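You operate a simulated robot arm through the tools that you are given. There is no shell and no other tool.

You run a simulated robot arm. Do the job below in one go: nothing can be reset, and whatever is moved stays where it is left.

Task
Tension the lower belt to mark 3, using the 30 mm socket spanner.
Fine: the spanner from the belt table's ledge; loosen the lock nut first, park the spanner, turn the knob, tighten the nut; the spanner ends in its holder; leave the lower belt switched off. Set down upright: what you pick out.

Only the result counts: the job must be done as asked and must still hold three seconds after the hand-in. Knocking over, shifting, dropping, spilling or breaking anything else fails it.

Robot
A 6-joint arm with a two-finger parallel gripper, fixed in place. Base frame: the origin is on the floor under the middle of its stand, x ahead of it, y to its left, z up. Units: m, degrees, N and s.
With the tool pointing down near the work surface it reaches from about 0.3 to 0.66 m from the base axis. Its first joint turns from -115.0 to 115.0 degrees. Payload 3.43 kg.
The TCP is the grasp point between the finger pads, 0.034 m short of the fingertips. In the tool frame z runs along the fingers and y along their closing line. The gripper opens to 0.128 m. The fingers are 0.024 m wide and 0.012 m thick; the gripper's body (0.048 by 0.13 m) begins 0.096 m behind the TCP.
Orientation is that of the tool frame in the base frame, as a unit quaternion [x, y, z, w]. With the fingers straight down and closing along the base's y, the tool's x points along the base's -x, its y along +y and its z along -z.

Tools
- The arm moves only by the tool move_arm. Its argument "series" is a list of rows, each an object of numbers (a shift or turn left out is 0, a gripper value left out holds the last): "tx", "ty", "tz": the shift along the tool's x, y, z in m; "rx", "ry", "rz": the turn, a rotation vector about the tool's x, y, z in degrees; "jaw": the finger opening in m, from 0 to 0.128. In form: [{"tx": .., "ty": .., "tz": .., "rx": .., "ry": .., "rz": .., "jaw": ..}, ...]. A call has 1 to 20 rows; each row shifts and turns the commanded pose from where the row before left it, along the tool's axes as they then stand. A row lasts 0.2 s, in which the tool goes at most 0.05 m and 8.6 degrees; a call with a longer step from one row to the next is refused whole, and so is a gripper value outside its range. A pose out of reach is approached as far as the arm can. The call stops where the force on the tool passes 40 N (or 10 N more than at its start, if that is more) or the arm is blocked; 0.2 s more then pass. Each finger travels about 0.153 m/s and halts on what it meets, pressing with about 26 N; the grip force reading is that of the motor and also rises with nothing between the fingers. The clock runs only during rows and for 0.2 s after the last one: add rows that do not move to give the fingers time. It gives the time, the measured TCP pose, the force on the tool (base axes), the opening and the grip force at its end, in the units of the frame above (readings bear some noise), with the torque about the TCP (base axes, N m) and any sound that the robot's microphone picked up.
- Cameras (640 x 400 px; columns grow to the right, rows downward): "scene" is fixed at [0.0511, 0.4945, 1.203]; the picture's right is [-0.79, -0.61, 0.00], its down [-0.45, 0.58, -0.68] and it looks along [0.41, -0.54, -0.74] (base axes); focal length 337 px, centre (320, 200). "wrist" rides on the gripper at [0.076, -0.011, -0.16] in the tool frame; the picture's right is [0.15, 0.99, 0.00], its down [-0.88, 0.13, -0.46] and it looks along [-0.45, 0.07, 0.89] (tool axes); focal length 234 px, centre (320, 200).
- grab_frame(camera): a new picture of that camera. No time passes.
- move_column(by): slides the trunk up (or, below 0, down) by that many m; the arm rides with it, the base frame stays. It gives what a move gives, with no picture.
- point_at(camera, pixels): for up to 12 pixels [column, row] of the newest picture of that camera ("zoom" is the newest enlarged one), the place [x, y, z] in the base frame of the surface seen there, good to about 0.002 m, but the place of the scene camera against the robot may be out by one fixed shift of up to 0.012 m in any direction. No time passes.
- close_up(camera, box): a new picture of the part [left, top, right, bottom] of that camera's present view, enlarged. No time passes.
- job_done(): hands the job in; it is judged then, once.

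Leave the gripper open and the arm clear of the work at the hand-in unless told otherwise.

The tools are called as a command line: name --argument value ..., lists and objects as JSON in quotes. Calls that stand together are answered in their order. move_arm: Moves the arm, as the interface text tells. Its arguments: {"type":"object","properties":{"series":{"type":"array","items":{"type":"object","properties":{"tx":{"type":"number"},"ty":{"type":"number"},"tz":{"type":"number"},"rx":{"type":"number"},"ry":{"type":"number"},"rz":{"type":"number"},"jaw":{"type":"number"}}}}},"required":["series"]} The other tools are called the same way: move_column (by) moves the trunk up or down; grab_frame (camera) takes a picture; point_at (camera, pixels) gives the place of the surface under pixels of a picture; close_up (camera, box) takes an enlarged picture of a part of a camera's view; job_done () hands the job in.

At the start:

```text
t: 0.0
position: [0.3233, -0.2153, 0.7634]
orientation: [0.0, 1.0, 0.0, 0.0]
ft_force: [-0.4, -0.8, 0.1]
torque: [0.01, -0.01, 0.01]
grip_width: 0.128
finger_force: 0.0
trunk travel left (down, up): [-0.525, 0.465]
```

scene: 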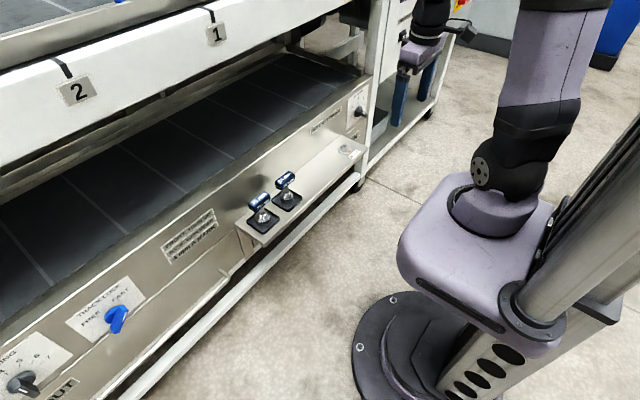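
wrist: 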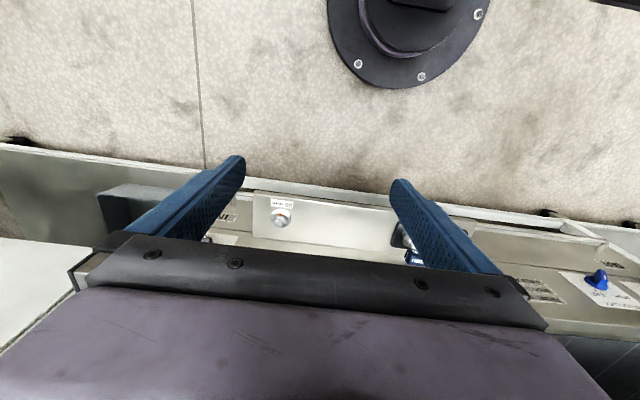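

I start by looking around: the scene shows a two-level belt table, a ledge with two spanners in the middle (about px 260-290, 180-225), and knobs. I take enlarged pictures to read the labels.

close_up --camera "scene" --box '[220, 140, 380, 240]'

close_up --camera "scene" --box '[0, 260, 160, 400]'

close_up --camera "wrist" --box '[200, 160, 440, 310]'

close_up --camera "scene" --box '[320, 60, 400, 160]'

```text
4.00 times, centred on (300, 190) of scene
```

zoom: 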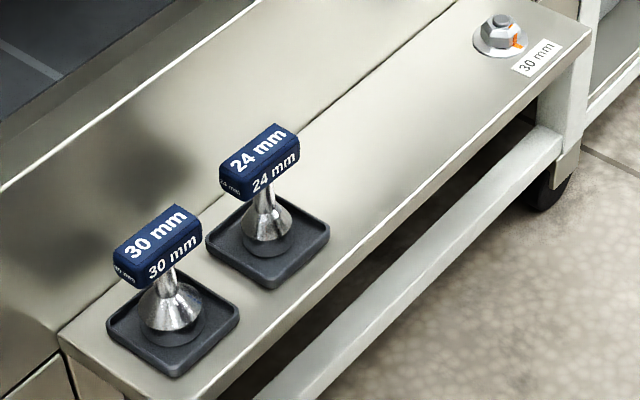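

```text
2.86 times, centred on (80, 330) of scene
```

zoom: 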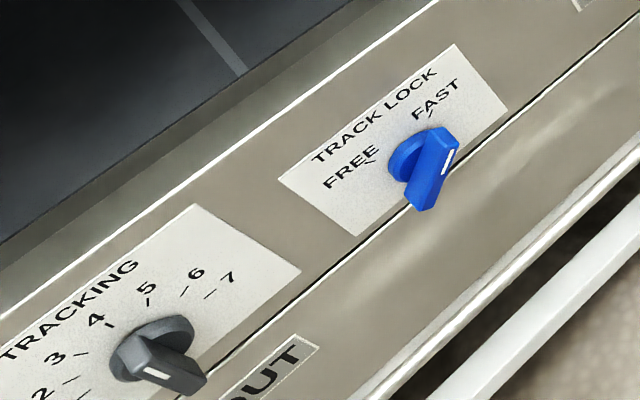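

```text
2.67 times, centred on (320, 235) of wrist
```

zoom: 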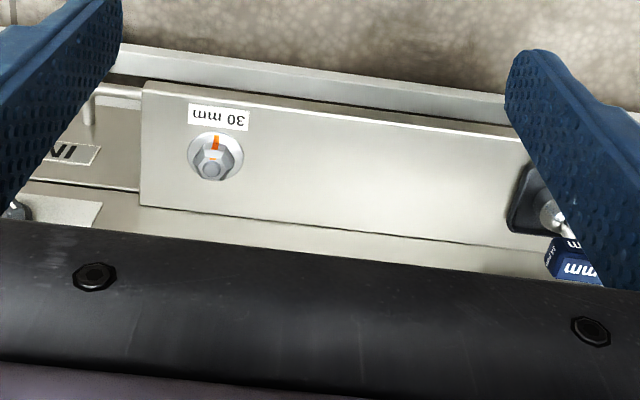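

```text
4.00 times, centred on (360, 110) of scene
```

zoom: 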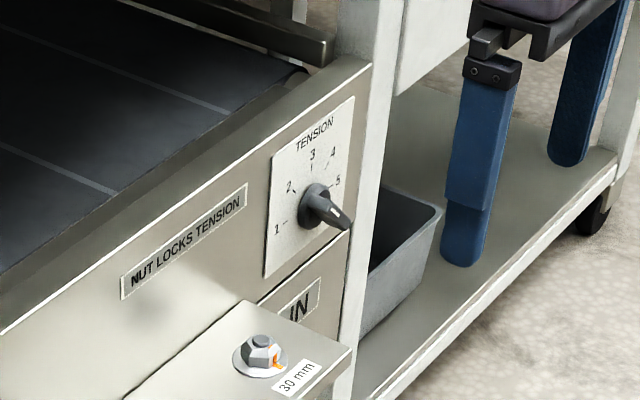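

The lower belt's panel shows "NUT LOCKS TENSION", a TENSION dial 1-5, and a 30 mm nut on the ledge; the 30 mm spanner is the left one in the scene. I measure places of the key points in the scene picture.

grab_frame --camera "scene"

point_at --camera "scene" --pixels '[[259, 201], [263, 222], [285, 178], [345, 148], [345, 153], [362, 112], [367, 107], [330, 140], [240, 230], [250, 240], [360, 155], [300, 170]]'

close_up --camera "scene" --box '[340, 80, 388, 110]'

close_up --camera "scene" --box '[332, 85, 380, 125]'

```text
taken
```

scene: 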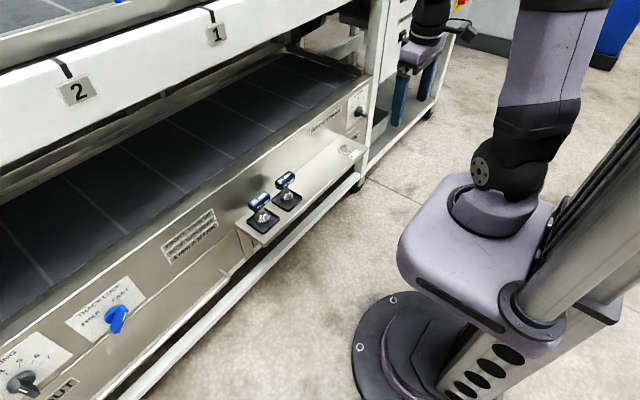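

```text
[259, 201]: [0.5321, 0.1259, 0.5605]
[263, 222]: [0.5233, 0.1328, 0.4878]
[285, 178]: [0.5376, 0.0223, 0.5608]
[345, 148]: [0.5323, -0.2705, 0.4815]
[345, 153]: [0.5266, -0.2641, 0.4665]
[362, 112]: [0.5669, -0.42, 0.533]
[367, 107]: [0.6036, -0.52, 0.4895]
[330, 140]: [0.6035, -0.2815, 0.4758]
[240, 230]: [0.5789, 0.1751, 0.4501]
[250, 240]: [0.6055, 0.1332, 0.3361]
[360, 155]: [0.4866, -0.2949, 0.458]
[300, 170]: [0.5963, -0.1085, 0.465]
```

```text
13.33 times, centred on (364, 95) of scene
```

zoom: 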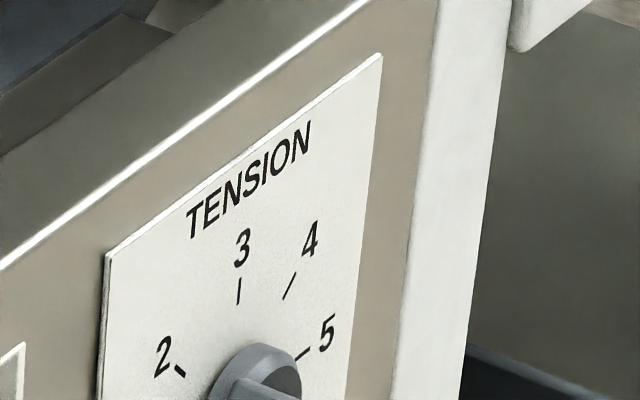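

```text
10.00 times, centred on (356, 105) of scene
```

zoom: 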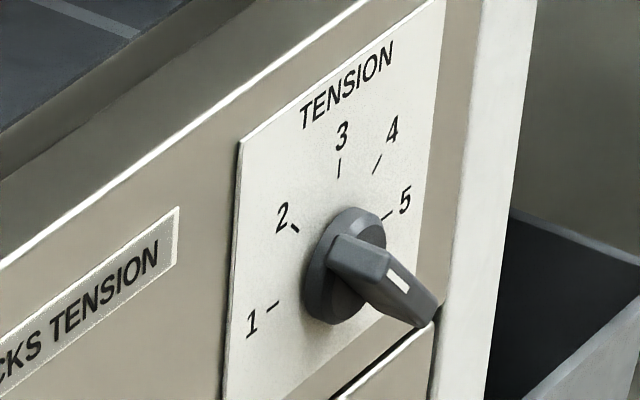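

I measure more geometry: panel, dial marks, the knob, the upper beam and the holders.

point_at --camera "scene" --pixels '[[215, 36], [75, 92], [120, 140], [250, 160], [310, 130], [320, 120], [350, 60], [372, 85], [360, 100], [352, 118], [385, 120], [300, 60]]'

point_at --camera "zoom" --pixels '[[339, 168], [377, 164], [385, 217], [295, 229], [272, 306], [400, 283], [425, 312], [345, 250], [320, 300], [360, 215], [250, 350], [240, 150]]'

grab_frame --camera "wrist"

```text
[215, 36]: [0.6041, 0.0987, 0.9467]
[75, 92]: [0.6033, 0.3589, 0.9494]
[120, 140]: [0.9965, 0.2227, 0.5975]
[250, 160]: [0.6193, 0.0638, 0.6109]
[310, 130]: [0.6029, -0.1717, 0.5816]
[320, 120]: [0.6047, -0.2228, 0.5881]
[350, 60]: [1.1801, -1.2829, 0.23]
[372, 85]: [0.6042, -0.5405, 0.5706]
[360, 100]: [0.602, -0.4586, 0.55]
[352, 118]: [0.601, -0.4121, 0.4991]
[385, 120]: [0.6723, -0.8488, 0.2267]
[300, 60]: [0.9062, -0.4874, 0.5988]
```

```text
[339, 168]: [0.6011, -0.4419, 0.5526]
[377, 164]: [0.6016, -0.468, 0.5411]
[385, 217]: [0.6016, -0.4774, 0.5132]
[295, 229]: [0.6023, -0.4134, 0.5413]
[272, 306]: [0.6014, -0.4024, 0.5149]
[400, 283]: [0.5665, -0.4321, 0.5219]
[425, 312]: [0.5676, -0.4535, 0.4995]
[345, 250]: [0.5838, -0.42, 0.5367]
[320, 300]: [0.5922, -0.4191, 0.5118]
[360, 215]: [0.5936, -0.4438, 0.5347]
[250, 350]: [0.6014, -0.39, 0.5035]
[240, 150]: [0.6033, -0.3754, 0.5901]
```

```text
taken
```

wrist: 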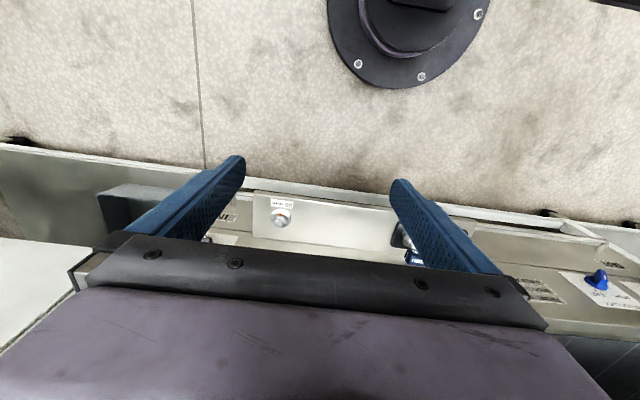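

The panel is a vertical plane at x≈0.602, the dial centre near y -0.440, z 0.513. I now look closely at the knob pointer and the 30 mm spanner.

close_up --camera "scene" --box '[354, 102, 378, 122]'

close_up --camera "scene" --box '[240, 184, 288, 236]'

point_at --camera "zoom" --pixels '[[130, 130], [345, 60], [200, 100], [250, 200], [290, 160], [140, 200]]'

```text
16.00 times, centred on (366, 112) of scene
```

zoom: 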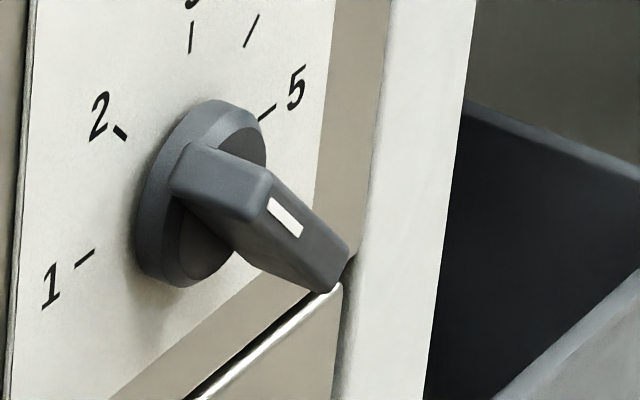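

```text
7.69 times, centred on (264, 210) of scene
```

zoom: 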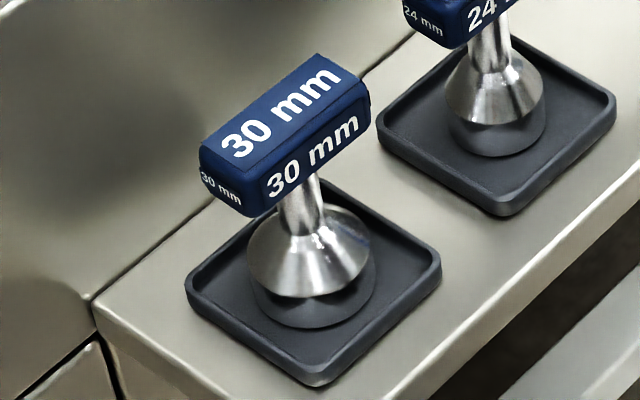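

```text
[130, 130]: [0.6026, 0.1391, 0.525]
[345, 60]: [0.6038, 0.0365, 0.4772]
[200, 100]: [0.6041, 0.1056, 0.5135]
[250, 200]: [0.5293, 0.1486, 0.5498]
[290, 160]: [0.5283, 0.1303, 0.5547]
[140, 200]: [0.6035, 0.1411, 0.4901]
```

The knob's white mark sits at the upper-left end of its bar, i.e. it points about at 2. I measure the 30 mm handle's corners and its holder.

point_at --camera "zoom" --pixels '[[206, 147], [316, 60], [362, 88], [258, 172], [258, 205], [360, 120], [230, 190], [300, 210], [340, 240], [310, 310], [200, 290], [320, 372]]'

point_at --camera "scene" --pixels '[[250, 222], [263, 232], [278, 220], [263, 208], [345, 145], [349, 150], [341, 152], [345, 157], [352, 156], [240, 226], [362, 138], [300, 196]]'

close_up --camera "scene" --box '[330, 138, 370, 165]'

point_at --camera "zoom" --pixels '[[235, 130], [235, 175], [200, 195], [290, 215], [245, 240], [300, 180], [240, 110], [180, 190], [330, 190]]'

```text
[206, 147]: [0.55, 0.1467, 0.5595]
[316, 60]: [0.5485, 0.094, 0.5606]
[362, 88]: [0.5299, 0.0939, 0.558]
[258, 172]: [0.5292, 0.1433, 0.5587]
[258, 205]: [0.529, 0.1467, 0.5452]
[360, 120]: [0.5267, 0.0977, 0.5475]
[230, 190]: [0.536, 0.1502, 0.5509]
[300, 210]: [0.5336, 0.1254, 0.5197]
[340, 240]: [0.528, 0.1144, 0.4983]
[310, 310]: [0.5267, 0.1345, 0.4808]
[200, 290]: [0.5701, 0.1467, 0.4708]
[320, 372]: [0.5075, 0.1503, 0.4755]
```

```text
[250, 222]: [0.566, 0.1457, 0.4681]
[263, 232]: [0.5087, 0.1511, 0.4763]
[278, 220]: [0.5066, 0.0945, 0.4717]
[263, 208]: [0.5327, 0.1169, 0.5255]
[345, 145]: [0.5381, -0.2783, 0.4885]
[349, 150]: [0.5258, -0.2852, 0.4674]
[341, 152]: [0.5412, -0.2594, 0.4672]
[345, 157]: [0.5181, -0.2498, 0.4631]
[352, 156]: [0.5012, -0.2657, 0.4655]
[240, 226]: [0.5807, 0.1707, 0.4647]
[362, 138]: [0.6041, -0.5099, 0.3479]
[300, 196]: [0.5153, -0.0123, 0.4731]
```

```text
14.81 times, centred on (350, 152) of scene
```

zoom: 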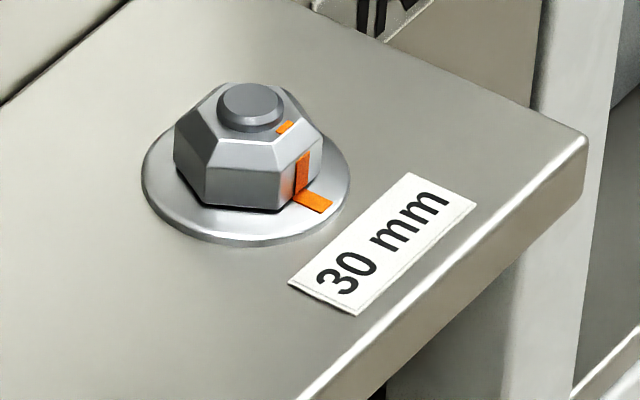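

```text
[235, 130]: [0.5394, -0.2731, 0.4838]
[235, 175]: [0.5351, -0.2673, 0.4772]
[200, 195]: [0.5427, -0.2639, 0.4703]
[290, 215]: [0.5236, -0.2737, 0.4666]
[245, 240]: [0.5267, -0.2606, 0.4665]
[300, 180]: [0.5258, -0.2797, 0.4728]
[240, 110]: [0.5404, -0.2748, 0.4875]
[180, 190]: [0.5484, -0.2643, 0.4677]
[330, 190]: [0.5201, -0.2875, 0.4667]
```

I check the height of the upper beam and the arm's present shape, so that the arm does not meet the beam.

point_at --camera "scene" --pixels '[[215, 20], [215, 50], [215, 58], [100, 115], [200, 10], [340, 5], [480, 190], [540, 130], [550, 60], [480, 170], [425, 50], [430, 10]]'

close_up --camera "scene" --box '[340, 0, 640, 188]'

```text
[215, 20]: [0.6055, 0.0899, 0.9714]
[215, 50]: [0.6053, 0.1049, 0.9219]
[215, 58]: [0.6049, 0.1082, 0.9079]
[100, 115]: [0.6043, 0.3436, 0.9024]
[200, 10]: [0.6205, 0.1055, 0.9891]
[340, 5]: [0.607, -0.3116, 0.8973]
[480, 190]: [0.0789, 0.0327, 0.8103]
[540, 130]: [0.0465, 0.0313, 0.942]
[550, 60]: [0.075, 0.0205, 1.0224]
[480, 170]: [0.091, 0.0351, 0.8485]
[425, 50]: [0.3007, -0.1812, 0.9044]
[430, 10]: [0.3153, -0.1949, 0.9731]
```

```text
2.13 times, centred on (490, 94) of scene
```

zoom: 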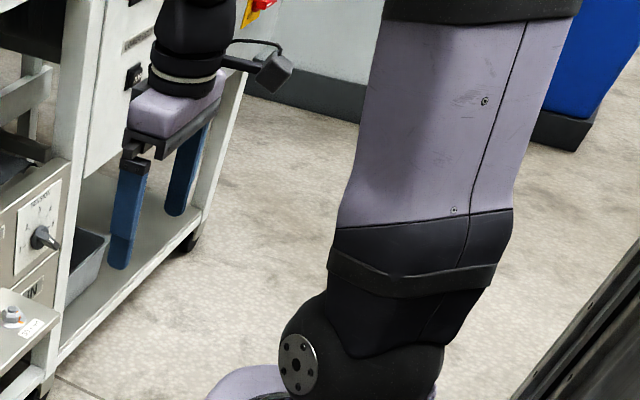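

The upper beam spans z≈0.89-0.98 at x≈0.604, so I stay in front of it. I move the hand across to about (0.45, 0.10, 0.70), then turn it 90° so that the fingers close along x (across the spanner's handle), with the jaw set to 0.06.

move_arm --series '[{"tx": -0.0141, "ty": 0.035, "tz": 0.007, "jaw": 0.06}, {"tx": -0.0141, "ty": 0.035, "tz": 0.007}, {"tx": -0.0141, "ty": 0.035, "tz": 0.007}, {"tx": -0.0141, "ty": 0.035, "tz": 0.007}, {"tx": -0.0141, "ty": 0.035, "tz": 0.007}, {"tx": -0.0141, "ty": 0.035, "tz": 0.007}, {"tx": -0.0141, "ty": 0.035, "tz": 0.007}, {"tx": -0.0141, "ty": 0.035, "tz": 0.007}, {"tx": -0.0141, "ty": 0.035, "tz": 0.007}, {"rz": 8.1818}, {"rz": 8.1818}, {"rz": 8.1818}, {"rz": 8.1818}, {"rz": 8.1818}, {"rz": 8.1818}, {"rz": 8.1818}, {"rz": 8.1818}, {"rz": 8.1818}, {"rz": 8.1818}, {"rz": 8.1818}]'

grab_frame --camera "scene"

grab_frame --camera "wrist"

```text
t: 4.2
position: [0.45, 0.0976, 0.7004]
orientation: [0.708, 0.706, -0.001, 0.0]
ft_force: [-0.9, -0.1, 0.4]
torque: [0.0, 0.0, -0.01]
grip_width: 0.0598
finger_force: 0.0
trunk travel left (down, up): [-0.525, 0.465]
```

```text
taken
```

scene: 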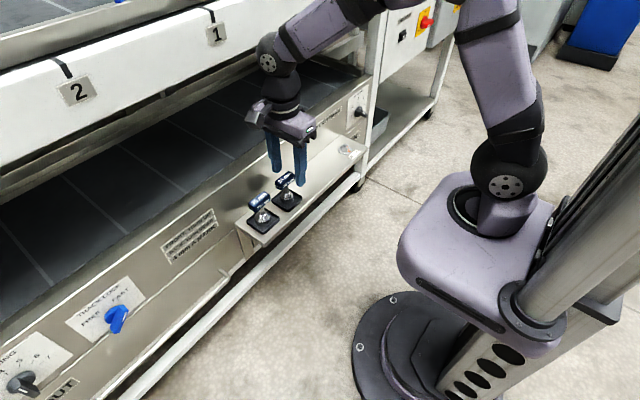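

```text
taken
```

wrist: 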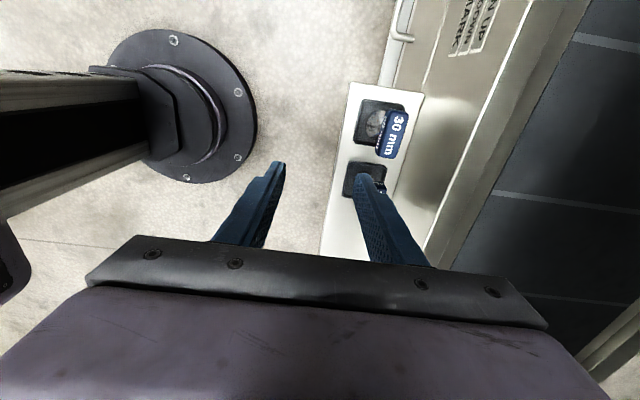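

The tool now has x→+y, y→+x, z→down. The wrist camera sees the 30 mm handle at about (395,135). I enlarge and measure it in the robot's own frame.

close_up --camera "wrist" --box '[320, 70, 480, 210]'

point_at --camera "wrist" --pixels '[[388, 110], [405, 112], [396, 125], [386, 155], [400, 157], [394, 140], [365, 125], [357, 105], [345, 200], [440, 200], [455, 100], [340, 225]]'

```text
2.86 times, centred on (400, 140) of wrist
```

zoom: 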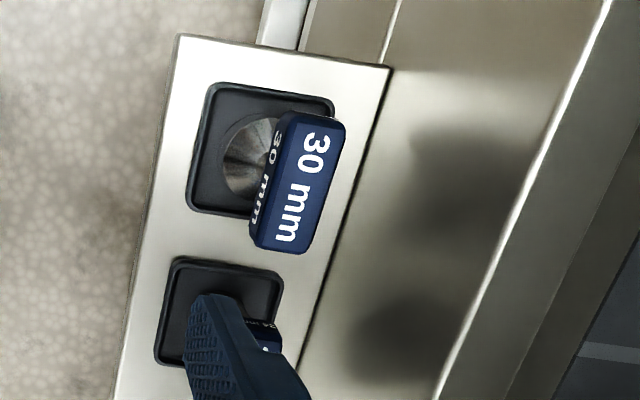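

```text
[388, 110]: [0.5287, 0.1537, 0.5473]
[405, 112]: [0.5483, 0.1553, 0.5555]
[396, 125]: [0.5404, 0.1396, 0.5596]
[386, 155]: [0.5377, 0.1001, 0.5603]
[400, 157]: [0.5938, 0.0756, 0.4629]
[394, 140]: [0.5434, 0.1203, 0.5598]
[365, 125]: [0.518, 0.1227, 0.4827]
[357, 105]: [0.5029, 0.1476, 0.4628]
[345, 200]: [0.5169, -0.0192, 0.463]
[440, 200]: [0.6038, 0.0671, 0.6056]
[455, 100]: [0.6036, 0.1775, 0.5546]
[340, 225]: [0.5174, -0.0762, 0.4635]
```

point_at --camera "zoom" --pixels '[[300, 118], [340, 127], [262, 238], [298, 247], [318, 180], [280, 178], [240, 160], [205, 95], [325, 100], [195, 205], [175, 265], [140, 300]]'

```text
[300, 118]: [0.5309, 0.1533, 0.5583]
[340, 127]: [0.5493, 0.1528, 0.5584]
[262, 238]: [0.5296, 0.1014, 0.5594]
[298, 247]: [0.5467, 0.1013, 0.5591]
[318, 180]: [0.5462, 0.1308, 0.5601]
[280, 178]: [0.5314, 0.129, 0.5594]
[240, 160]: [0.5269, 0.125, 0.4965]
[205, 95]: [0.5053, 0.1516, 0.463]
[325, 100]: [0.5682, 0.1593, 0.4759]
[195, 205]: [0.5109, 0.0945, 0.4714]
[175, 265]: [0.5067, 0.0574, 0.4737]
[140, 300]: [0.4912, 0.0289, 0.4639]
```

The handle's top is centred at about (0.5393, 0.127), z 0.560, about 21 mm wide in x and 55 mm long in y. I move over it at z≈0.63 and look again.

move_arm --series '[{"tx": 0.0098, "ty": 0.02977}, {"tx": 0.0098, "ty": 0.02977}, {"tx": 0.0098, "ty": 0.02977}, {"tz": 0.035}, {"tz": 0.0354}, {}]'

grab_frame --camera "wrist"

grab_frame --camera "scene"

```text
t: 5.6
position: [0.5378, 0.1293, 0.6287]
orientation: [0.707, 0.707, 0.0, -0.001]
ft_force: [0.4, -0.1, -0.2]
torque: [0.04, 0.02, -0.02]
grip_width: 0.0598
finger_force: 0.0
trunk travel left (down, up): [-0.525, 0.465]
```

```text
taken
```

wrist: 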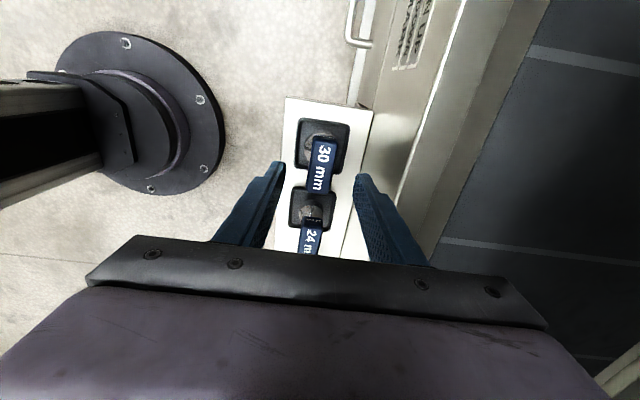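

```text
taken
```

scene: 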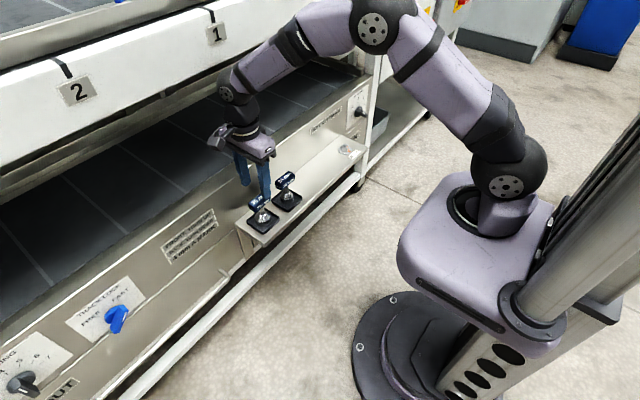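

close_up --camera "wrist" --box '[260, 100, 400, 240]'

point_at --camera "wrist" --pixels '[[316, 141], [334, 142], [309, 190], [326, 193], [321, 165], [312, 165], [330, 165]]'

```text
2.86 times, centred on (330, 170) of wrist
```

zoom: 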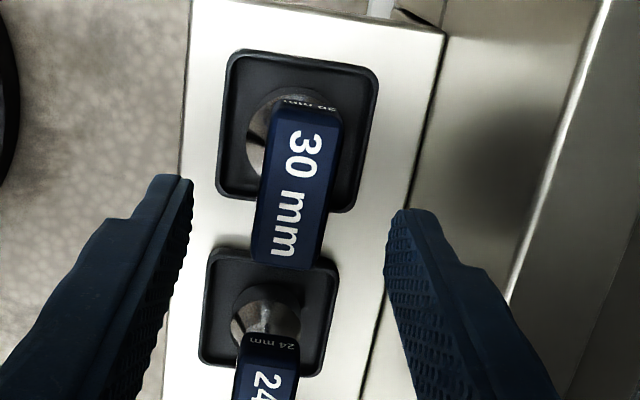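

```text
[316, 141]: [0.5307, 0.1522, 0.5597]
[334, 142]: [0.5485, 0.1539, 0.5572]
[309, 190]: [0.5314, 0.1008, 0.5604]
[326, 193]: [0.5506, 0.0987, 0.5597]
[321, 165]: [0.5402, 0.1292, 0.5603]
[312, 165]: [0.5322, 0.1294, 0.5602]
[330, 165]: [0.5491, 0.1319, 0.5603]
```

point_at --camera "zoom" --pixels '[[258, 200], [262, 200], [266, 200], [326, 200], [330, 200], [334, 200], [300, 112], [290, 258], [290, 266], [310, 108]]'

```text
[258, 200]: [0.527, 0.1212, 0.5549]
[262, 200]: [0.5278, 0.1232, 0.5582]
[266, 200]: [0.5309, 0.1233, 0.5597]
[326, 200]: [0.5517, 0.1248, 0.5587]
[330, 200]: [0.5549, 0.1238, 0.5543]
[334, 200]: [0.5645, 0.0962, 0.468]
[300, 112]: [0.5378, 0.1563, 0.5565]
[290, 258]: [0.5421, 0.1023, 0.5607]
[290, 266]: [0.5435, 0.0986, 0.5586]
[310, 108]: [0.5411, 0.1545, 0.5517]
```

The handle is about 27 mm wide (x 0.527-0.5545), centre (0.5408, 0.1275). I centre, go down to z≈0.553 (fingertips ≈0.519, above the socket's cone) with the jaw still open.

move_arm --series '[{"ty": 0.003, "tx": -0.0018}, {"tz": 0.03}, {"tz": 0.03}, {"tz": 0.0157}, {}, {}]'

grab_frame --camera "wrist"

close_up --camera "scene" --box '[200, 110, 320, 250]'

```text
t: 7.0
position: [0.5426, 0.1268, 0.5535]
orientation: [0.708, 0.707, 0.001, 0.0]
ft_force: [-0.2, -0.6, 0.0]
torque: [-0.02, 0.0, -0.02]
grip_width: 0.0598
finger_force: 0.0
trunk travel left (down, up): [-0.525, 0.465]
```

```text
taken
```

wrist: 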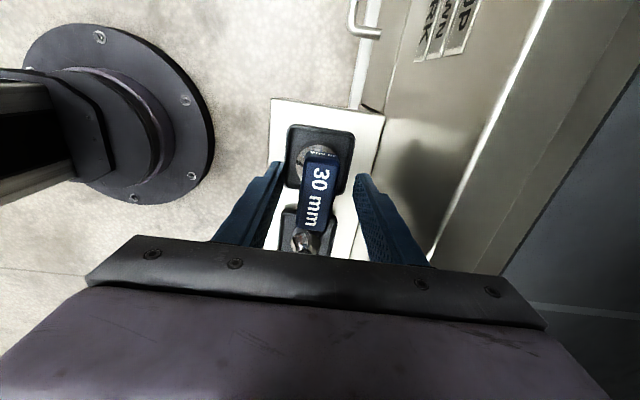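

```text
2.86 times, centred on (260, 180) of scene
```

zoom: 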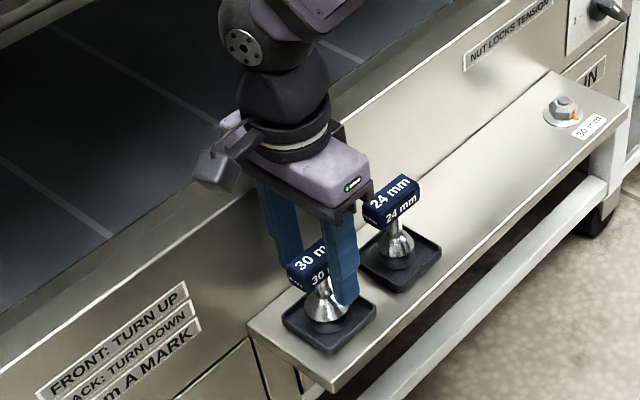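

The handle sits between the fingers, centred. I close the jaw on it.

move_arm --series '[{"jaw": 0.03}, {"jaw": 0.01}, {}, {}]'

close_up --camera "scene" --box '[200, 110, 320, 250]'

```text
t: 8.0
position: [0.542, 0.1257, 0.5531]
orientation: [0.707, 0.707, 0.0, 0.0]
ft_force: [-1.5, 0.0, 0.5]
torque: [0.01, 0.04, -0.05]
grip_width: 0.026
finger_force: 25.5
trunk travel left (down, up): [-0.525, 0.465]
```

```text
2.86 times, centred on (260, 180) of scene
```

zoom: 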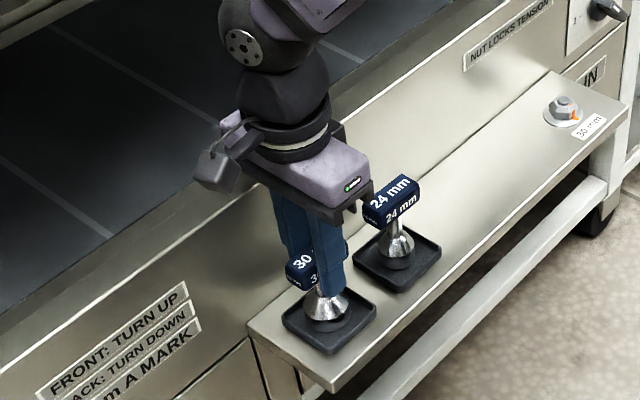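

Gripped: opening 0.026, force 25.5. I lift the spanner straight up 0.13 m.

move_arm --series '[{"tz": -0.01}, {"tz": -0.02}, {"tz": -0.03}, {"tz": -0.035}, {"tz": -0.035}, {}]'

close_up --camera "scene" --box '[180, 60, 340, 240]'

grab_frame --camera "wrist"

close_up --camera "scene" --box '[155, 200, 225, 270]'

```text
t: 9.4
position: [0.5435, 0.1262, 0.6848]
orientation: [0.707, 0.707, -0.001, -0.001]
ft_force: [0.2, 0.4, -2.2]
torque: [0.0, -0.02, -0.02]
grip_width: 0.0257
finger_force: 26.0
trunk travel left (down, up): [-0.525, 0.465]
```

```text
2.22 times, centred on (260, 150) of scene
```

zoom: 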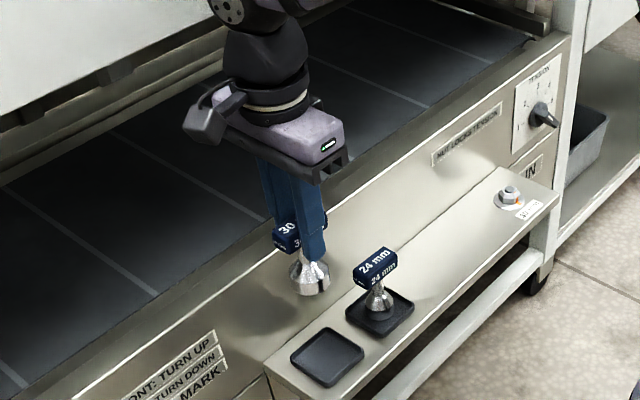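

```text
taken
```

wrist: 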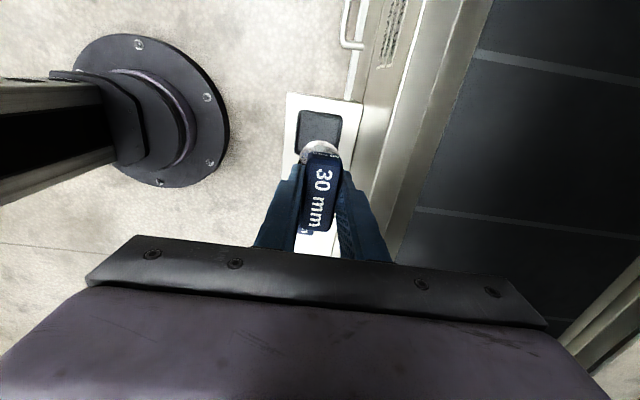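

```text
5.71 times, centred on (190, 235) of scene
```

zoom: 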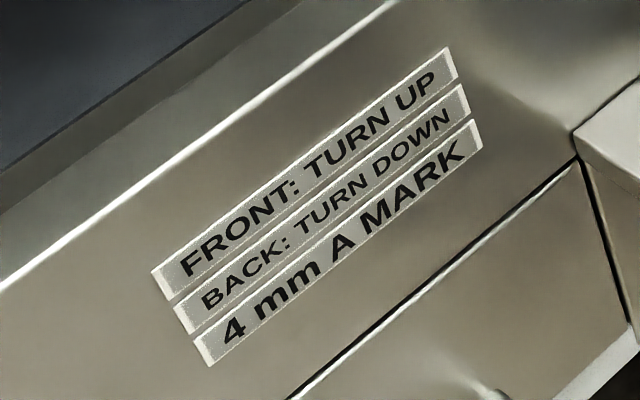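

The 30 mm holder is a shallow square tray; the spanner (about 0.22 kg) hangs straight. I carry it to about (0.46, -0.12), keeping height, to get a look at the nut from the wrist camera.

move_arm --series '[{"ty": -0.04}, {"ty": -0.0425}, {"tx": -0.04}, {"tx": -0.04}, {"tx": -0.04}, {"tx": -0.04}, {"tx": -0.04}, {"tx": -0.0473}, {}]'

grab_frame --camera "wrist"

grab_frame --camera "scene"

```text
t: 11.4
position: [0.4612, -0.1215, 0.6829]
orientation: [0.707, 0.708, 0.0, -0.001]
ft_force: [-0.9, 0.1, -2.2]
torque: [0.01, -0.01, -0.01]
grip_width: 0.0259
finger_force: 25.7
trunk travel left (down, up): [-0.525, 0.465]
```

```text
taken
```

wrist: 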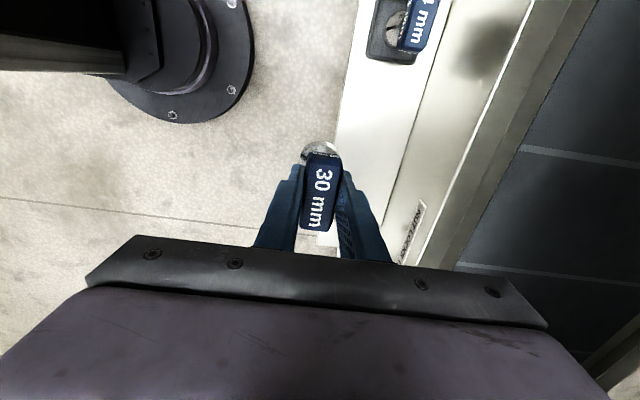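

```text
taken
```

scene: 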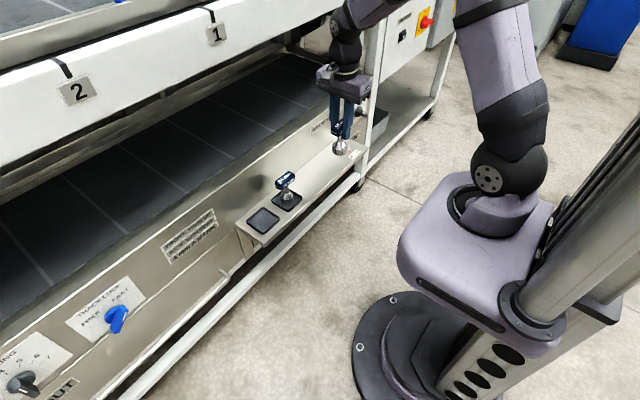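

The camera sees the +y side of the hand, so the nut is hidden behind the gripper here. I move on to y≈-0.33 so that the nut comes into view.

move_arm --series '[{"tx": -0.042}, {"tx": -0.042}, {"tx": -0.042}, {"tx": -0.042}, {"tx": -0.042}, {}]'

grab_frame --camera "wrist"

```text
t: 12.8
position: [0.458, -0.3318, 0.6851]
orientation: [0.707, 0.707, 0.001, 0.0]
ft_force: [0.6, -0.2, -2.1]
torque: [-0.02, -0.02, -0.02]
grip_width: 0.0258
finger_force: 26.2
trunk travel left (down, up): [-0.525, 0.465]
```

```text
taken
```

wrist: 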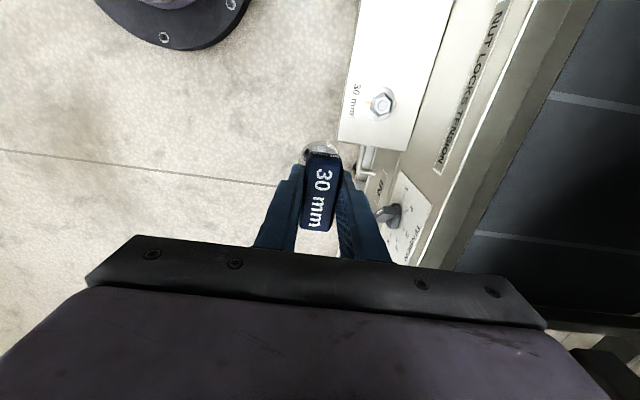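

The nut is at about (382,102) in the wrist picture. I enlarge it and measure its centre and hexagon.

close_up --camera "wrist" --box '[350, 75, 414, 130]'

```text
7.27 times, centred on (382, 102) of wrist
```

zoom: 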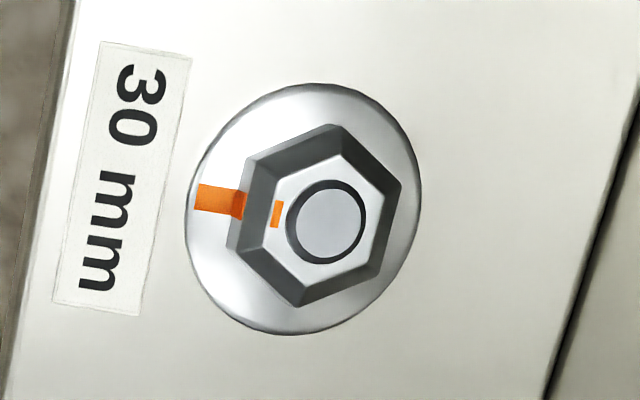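

point_at --camera "zoom" --pixels '[[325, 222], [275, 213], [337, 128], [397, 184], [380, 265], [300, 300], [242, 248], [258, 160], [190, 210], [415, 210], [303, 90], [303, 330]]'

point_at --camera "wrist" --pixels '[[322, 180], [335, 155], [310, 165], [316, 225], [388, 214], [395, 212]]'

```text
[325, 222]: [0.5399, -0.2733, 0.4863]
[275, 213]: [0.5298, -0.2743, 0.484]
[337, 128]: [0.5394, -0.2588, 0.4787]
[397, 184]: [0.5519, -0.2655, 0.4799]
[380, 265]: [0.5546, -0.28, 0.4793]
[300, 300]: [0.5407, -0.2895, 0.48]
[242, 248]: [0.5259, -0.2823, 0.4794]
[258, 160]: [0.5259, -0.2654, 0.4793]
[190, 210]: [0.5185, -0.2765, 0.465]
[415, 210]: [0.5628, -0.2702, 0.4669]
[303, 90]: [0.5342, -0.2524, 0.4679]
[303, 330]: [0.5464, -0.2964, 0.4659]
```

```text
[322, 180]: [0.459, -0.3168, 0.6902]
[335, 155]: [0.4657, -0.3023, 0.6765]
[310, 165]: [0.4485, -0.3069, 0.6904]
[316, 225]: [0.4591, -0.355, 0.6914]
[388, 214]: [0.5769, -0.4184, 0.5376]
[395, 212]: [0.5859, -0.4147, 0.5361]
```

The nut centre is (0.5399, -0.2734), top of hex about z 0.482; its flats face about 3° off the x axis. The orange witness mark on nut and washer is aligned (tight). I look at the held socket in the scene view.

close_up --camera "scene" --box '[340, 60, 440, 160]'

close_up --camera "wrist" --box '[360, 170, 440, 260]'

close_up --camera "wrist" --box '[280, 130, 360, 240]'

```text
4.00 times, centred on (390, 110) of scene
```

zoom: 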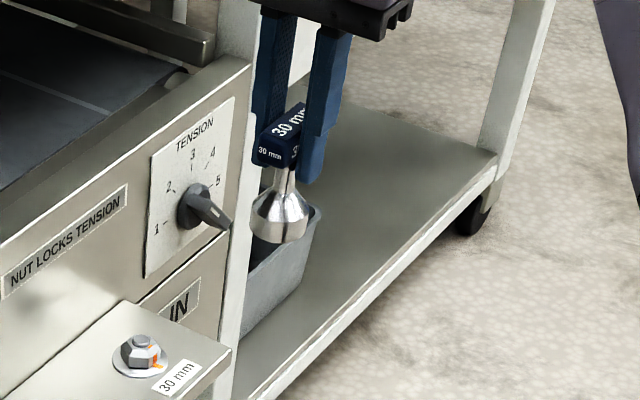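

```text
4.44 times, centred on (400, 215) of wrist
```

zoom: 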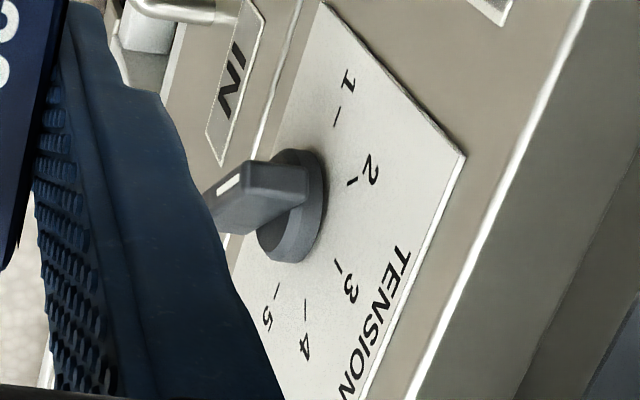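

```text
3.64 times, centred on (320, 185) of wrist
```

zoom: 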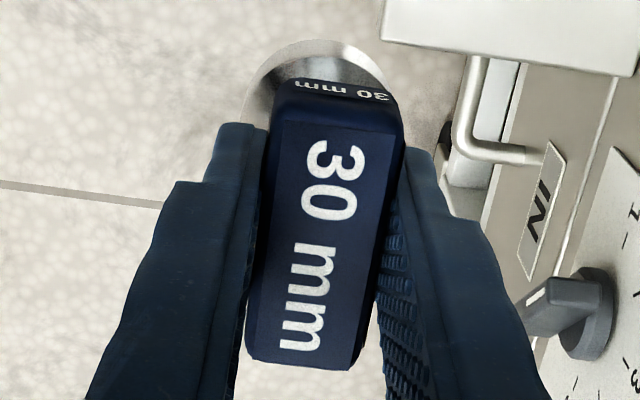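

Tension dial: the knob's white mark points at about 2. I measure where the handle sits relative to the TCP using the last zoom (handle's ends and edges).

point_at --camera "zoom" --pixels '[[330, 92], [310, 362], [285, 125], [382, 135], [262, 330], [350, 345], [275, 220], [382, 235], [320, 45], [250, 105], [385, 70], [320, 225]]'

```text
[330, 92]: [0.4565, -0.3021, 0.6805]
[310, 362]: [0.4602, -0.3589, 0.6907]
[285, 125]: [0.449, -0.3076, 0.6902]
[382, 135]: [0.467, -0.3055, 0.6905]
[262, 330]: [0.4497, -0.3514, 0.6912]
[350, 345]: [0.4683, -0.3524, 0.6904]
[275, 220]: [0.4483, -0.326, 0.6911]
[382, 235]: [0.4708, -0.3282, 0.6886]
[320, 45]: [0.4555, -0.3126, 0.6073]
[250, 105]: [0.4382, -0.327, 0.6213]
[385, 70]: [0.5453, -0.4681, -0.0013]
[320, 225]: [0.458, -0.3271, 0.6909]
```

The handle's centre is at (0.459, -0.331), so I shift by (+0.081, +0.0575) to get it over the nut, turn 2.75° to match the nut's flats, and lower to a hover with the socket about 2-3 cm above the nut.

move_arm --series '[{"ty": 0.027, "tx": 0.0192}, {"ty": 0.027, "tx": 0.0192}, {"ty": 0.027, "tx": 0.0191}, {"tz": 0.03}, {"tz": 0.03}, {"tz": 0.02, "rz": -2.75}, {}, {}]'

close_up --camera "scene" --box '[305, 90, 385, 170]'

grab_frame --camera "wrist"

```text
t: 14.6
position: [0.5414, -0.2742, 0.6037]
orientation: [0.69, 0.724, 0.0, 0.0]
ft_force: [1.0, -0.8, -2.4]
torque: [0.02, 0.0, -0.01]
grip_width: 0.0259
finger_force: 26.4
trunk travel left (down, up): [-0.525, 0.465]
```

```text
5.00 times, centred on (345, 130) of scene
```

zoom: 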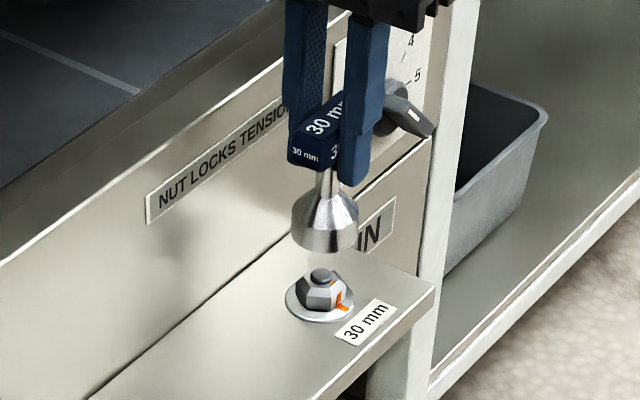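

```text
taken
```

wrist: 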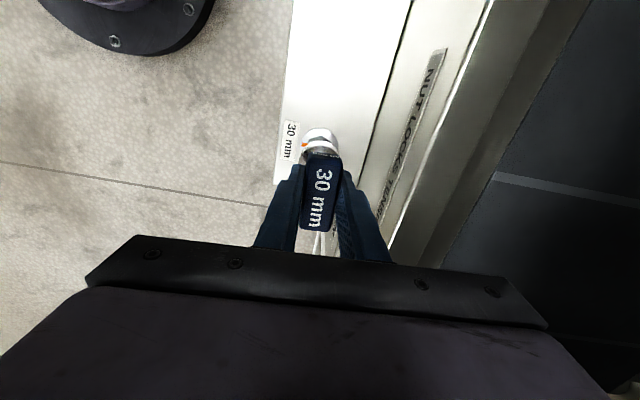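

point_at --camera "zoom" --pixels '[[294, 215], [354, 210], [325, 240], [325, 250], [325, 225], [321, 276], [292, 305], [352, 298], [320, 318], [325, 180], [300, 240], [350, 235]]'

```text
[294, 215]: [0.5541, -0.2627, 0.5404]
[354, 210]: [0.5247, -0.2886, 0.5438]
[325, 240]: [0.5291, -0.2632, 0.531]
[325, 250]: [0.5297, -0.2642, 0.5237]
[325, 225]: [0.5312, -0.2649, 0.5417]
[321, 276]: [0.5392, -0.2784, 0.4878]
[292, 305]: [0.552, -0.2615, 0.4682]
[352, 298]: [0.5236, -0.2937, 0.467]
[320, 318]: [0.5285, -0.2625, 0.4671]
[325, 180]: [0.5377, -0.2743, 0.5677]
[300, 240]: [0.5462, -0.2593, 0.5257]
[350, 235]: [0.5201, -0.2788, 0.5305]
```

Aligned to within a couple of millimetres; socket bottom at about z 0.516. I lower in small steps to just above contact and then on, watching the force.

move_arm --series '[{"tz": 0.012}, {"tz": 0.012}, {"tz": 0.004}, {"tz": 0.003}, {}]'

close_up --camera "scene" --box '[305, 90, 385, 170]'

```text
t: 15.8
position: [0.5412, -0.2743, 0.5724]
orientation: [0.69, 0.724, 0.0, 0.0]
ft_force: [0.2, -0.3, -1.7]
torque: [0.03, 0.05, 0.01]
grip_width: 0.0258
finger_force: 25.5
trunk travel left (down, up): [-0.525, 0.465]
```

```text
5.00 times, centred on (345, 130) of scene
```

zoom: 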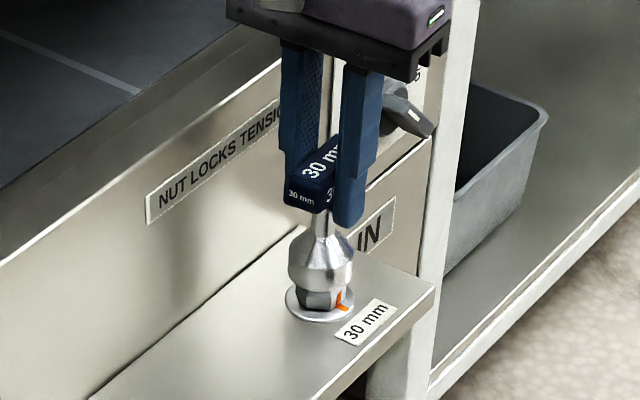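

No resistance yet (force -1.7 N). I go on down in 2 mm steps.

move_arm --series '[{"tz": 0.002}, {}, {"tz": 0.002}, {}, {"tz": 0.002}, {}]'

```text
t: 17.2
position: [0.542, -0.2734, 0.5668]
orientation: [0.69, 0.724, 0.0, 0.0]
ft_force: [0.1, -0.3, -2.4]
torque: [-0.02, 0.01, -0.01]
grip_width: 0.0258
finger_force: 26.1
trunk travel left (down, up): [-0.525, 0.465]
```

move_arm --series '[{"tz": 0.002}, {}, {"tz": 0.002}, {}, {"tz": 0.002}, {}]'

close_up --camera "scene" --box '[305, 90, 385, 170]'

```text
t: 18.6
position: [0.5408, -0.2749, 0.5628]
orientation: [0.69, 0.724, -0.001, 0.0]
ft_force: [-3.6, 0.0, 7.3]
torque: [0.06, 0.42, 0.0]
grip_width: 0.0258
finger_force: 26.6
trunk travel left (down, up): [-0.525, 0.465]
```

```text
5.00 times, centred on (345, 130) of scene
```

zoom: 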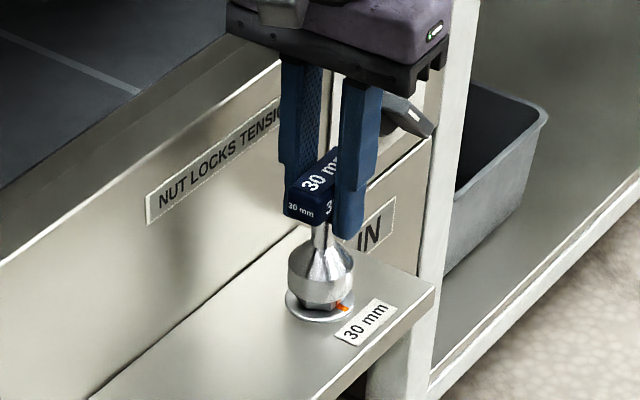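

Contact: 7 N up with -3.6 N in x and +0.42 N m about y — the nut's -x side pushes the socket toward -x. I ease the socket 1.2 mm toward -x.

move_arm --series '[{"ty": -0.0006}, {}, {"ty": -0.0006}, {}, {}]'

```text
t: 19.8
position: [0.5412, -0.2724, 0.5624]
orientation: [0.69, 0.724, 0.0, 0.001]
ft_force: [0.1, -4.2, -2.7]
torque: [-0.29, -0.05, 0.02]
grip_width: 0.0257
finger_force: 26.1
trunk travel left (down, up): [-0.525, 0.465]
```

Vertical contact is gone; now a -4.2 N side push in y. I ease 1 mm toward -y and continue down in small steps.

move_arm --series '[{"tx": -0.0009}, {}, {"tz": 0.0015}, {}, {"tz": 0.0015}, {}]'

```text
t: 21.2
position: [0.5399, -0.2735, 0.5623]
orientation: [0.689, 0.724, 0.0, 0.001]
ft_force: [-6.2, 4.0, 16.2]
torque: [0.4, 0.56, -0.02]
grip_width: 0.0257
finger_force: 25.4
trunk travel left (down, up): [-0.525, 0.465]
```

It rests on something at TCP z 0.562 with 16 N. I look closely at the socket and nut before trying small turns.

close_up --camera "scene" --box '[330, 125, 362, 160]'

close_up --camera "wrist" --box '[280, 100, 360, 170]'

```text
11.43 times, centred on (346, 142) of scene
```

zoom: 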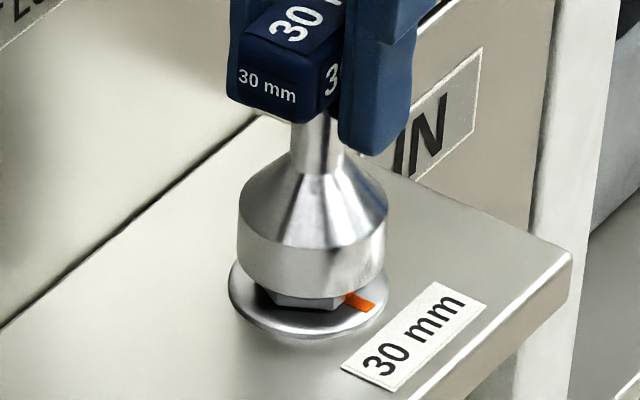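

```text
5.71 times, centred on (320, 135) of wrist
```

zoom: 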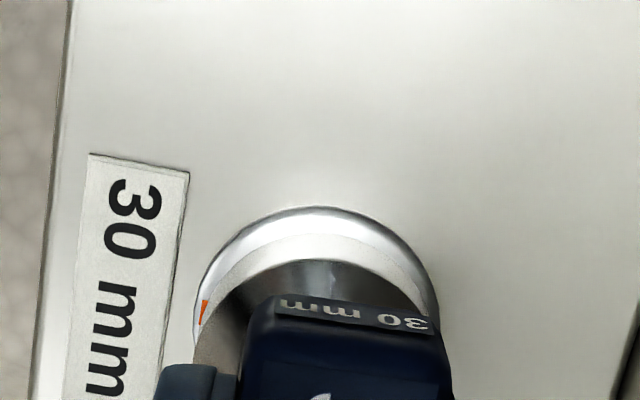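

point_at --camera "zoom" --pixels '[[320, 350], [320, 240], [250, 260], [380, 260]]'

close_up --camera "scene" --box '[330, 125, 362, 160]'

point_at --camera "zoom" --pixels '[[310, 290], [310, 282], [310, 302], [270, 285], [360, 285], [310, 325], [310, 235], [245, 240], [383, 235]]'

```text
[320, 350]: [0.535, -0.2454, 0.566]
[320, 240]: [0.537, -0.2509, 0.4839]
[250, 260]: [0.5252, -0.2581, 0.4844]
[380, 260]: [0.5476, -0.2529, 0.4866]
```

```text
11.43 times, centred on (346, 142) of scene
```

zoom: 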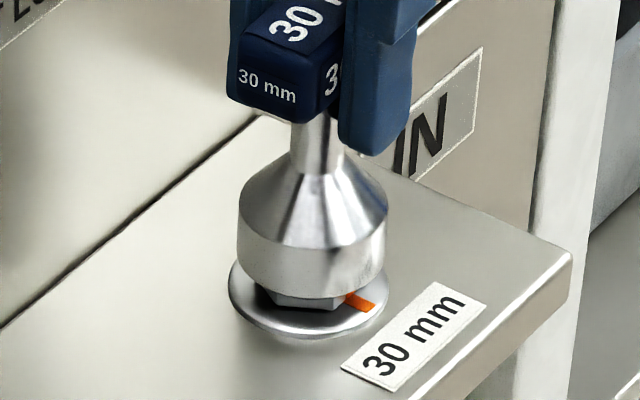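

```text
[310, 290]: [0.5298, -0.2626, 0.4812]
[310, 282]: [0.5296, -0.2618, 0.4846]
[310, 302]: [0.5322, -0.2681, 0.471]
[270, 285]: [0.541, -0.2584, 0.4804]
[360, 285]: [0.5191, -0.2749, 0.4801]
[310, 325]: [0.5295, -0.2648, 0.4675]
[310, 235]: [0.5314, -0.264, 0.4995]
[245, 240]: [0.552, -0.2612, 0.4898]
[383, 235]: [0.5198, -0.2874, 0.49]
```

The socket's rim is at z≈0.4795, just on the nut's chamfer shoulder, so the hexagons are not aligned in angle. I lighten the press by 1 mm and turn clockwise in 2° steps, watching for a drop in force.

move_arm --series '[{"tz": -0.001}, {"rz": 2}, {"rz": 2}, {"rz": 2}, {"rz": 2}, {}]'

```text
t: 22.6
position: [0.5405, -0.2743, 0.5628]
orientation: [0.739, 0.674, 0.001, 0.001]
ft_force: [1.5, 5.1, 12.9]
torque: [0.48, -0.08, 0.07]
grip_width: 0.0258
finger_force: 26.3
trunk travel left (down, up): [-0.525, 0.465]
```

move_arm --series '[{"rz": 2}, {"rz": 2}, {"rz": 2}, {"rz": 2}, {}]'

```text
t: 23.8
position: [0.5398, -0.2729, 0.5603]
orientation: [0.784, 0.621, 0.0, 0.001]
ft_force: [3.5, 6.1, 10.8]
torque: [0.47, -0.28, 0.04]
grip_width: 0.0259
finger_force: 25.8
trunk travel left (down, up): [-0.525, 0.465]
```

move_arm --series '[{"rz": 2, "tx": 0.0005}, {"rz": 2}, {"rz": 2}, {"rz": 2}, {}]'

```text
t: 25.0
position: [0.5387, -0.2739, 0.5585]
orientation: [0.826, 0.564, 0.0, 0.0]
ft_force: [3.2, -0.6, 3.2]
torque: [-0.08, -0.42, 0.04]
grip_width: 0.0256
finger_force: 26.3
trunk travel left (down, up): [-0.525, 0.465]
```

The force is falling (3 N) and the tool is dropping; alignment is near. I turn 4° more, ease +x 0.5 mm and go down.

move_arm --series '[{"rz": 2, "ty": 0.0006}, {"rz": 2}, {"tz": 0.001}, {}, {}]'

```text
t: 26.2
position: [0.5402, -0.2742, 0.5577]
orientation: [0.844, 0.536, -0.001, -0.001]
ft_force: [0.5, -0.2, -2.2]
torque: [-0.01, -0.03, 0.04]
grip_width: 0.0258
finger_force: 26.0
trunk travel left (down, up): [-0.525, 0.465]
```

Free now (force = weight only). I lower in 1.5 mm steps onto the nut.

move_arm --series '[{"tz": 0.0015}, {}, {"tz": 0.0015}, {}, {"tz": 0.0015}, {}]'

```text
t: 27.6
position: [0.5413, -0.274, 0.5536]
orientation: [0.845, 0.535, 0.001, 0.0]
ft_force: [1.3, 0.5, -2.7]
torque: [-0.01, 0.01, 0.01]
grip_width: 0.0257
finger_force: 25.9
trunk travel left (down, up): [-0.525, 0.465]
```

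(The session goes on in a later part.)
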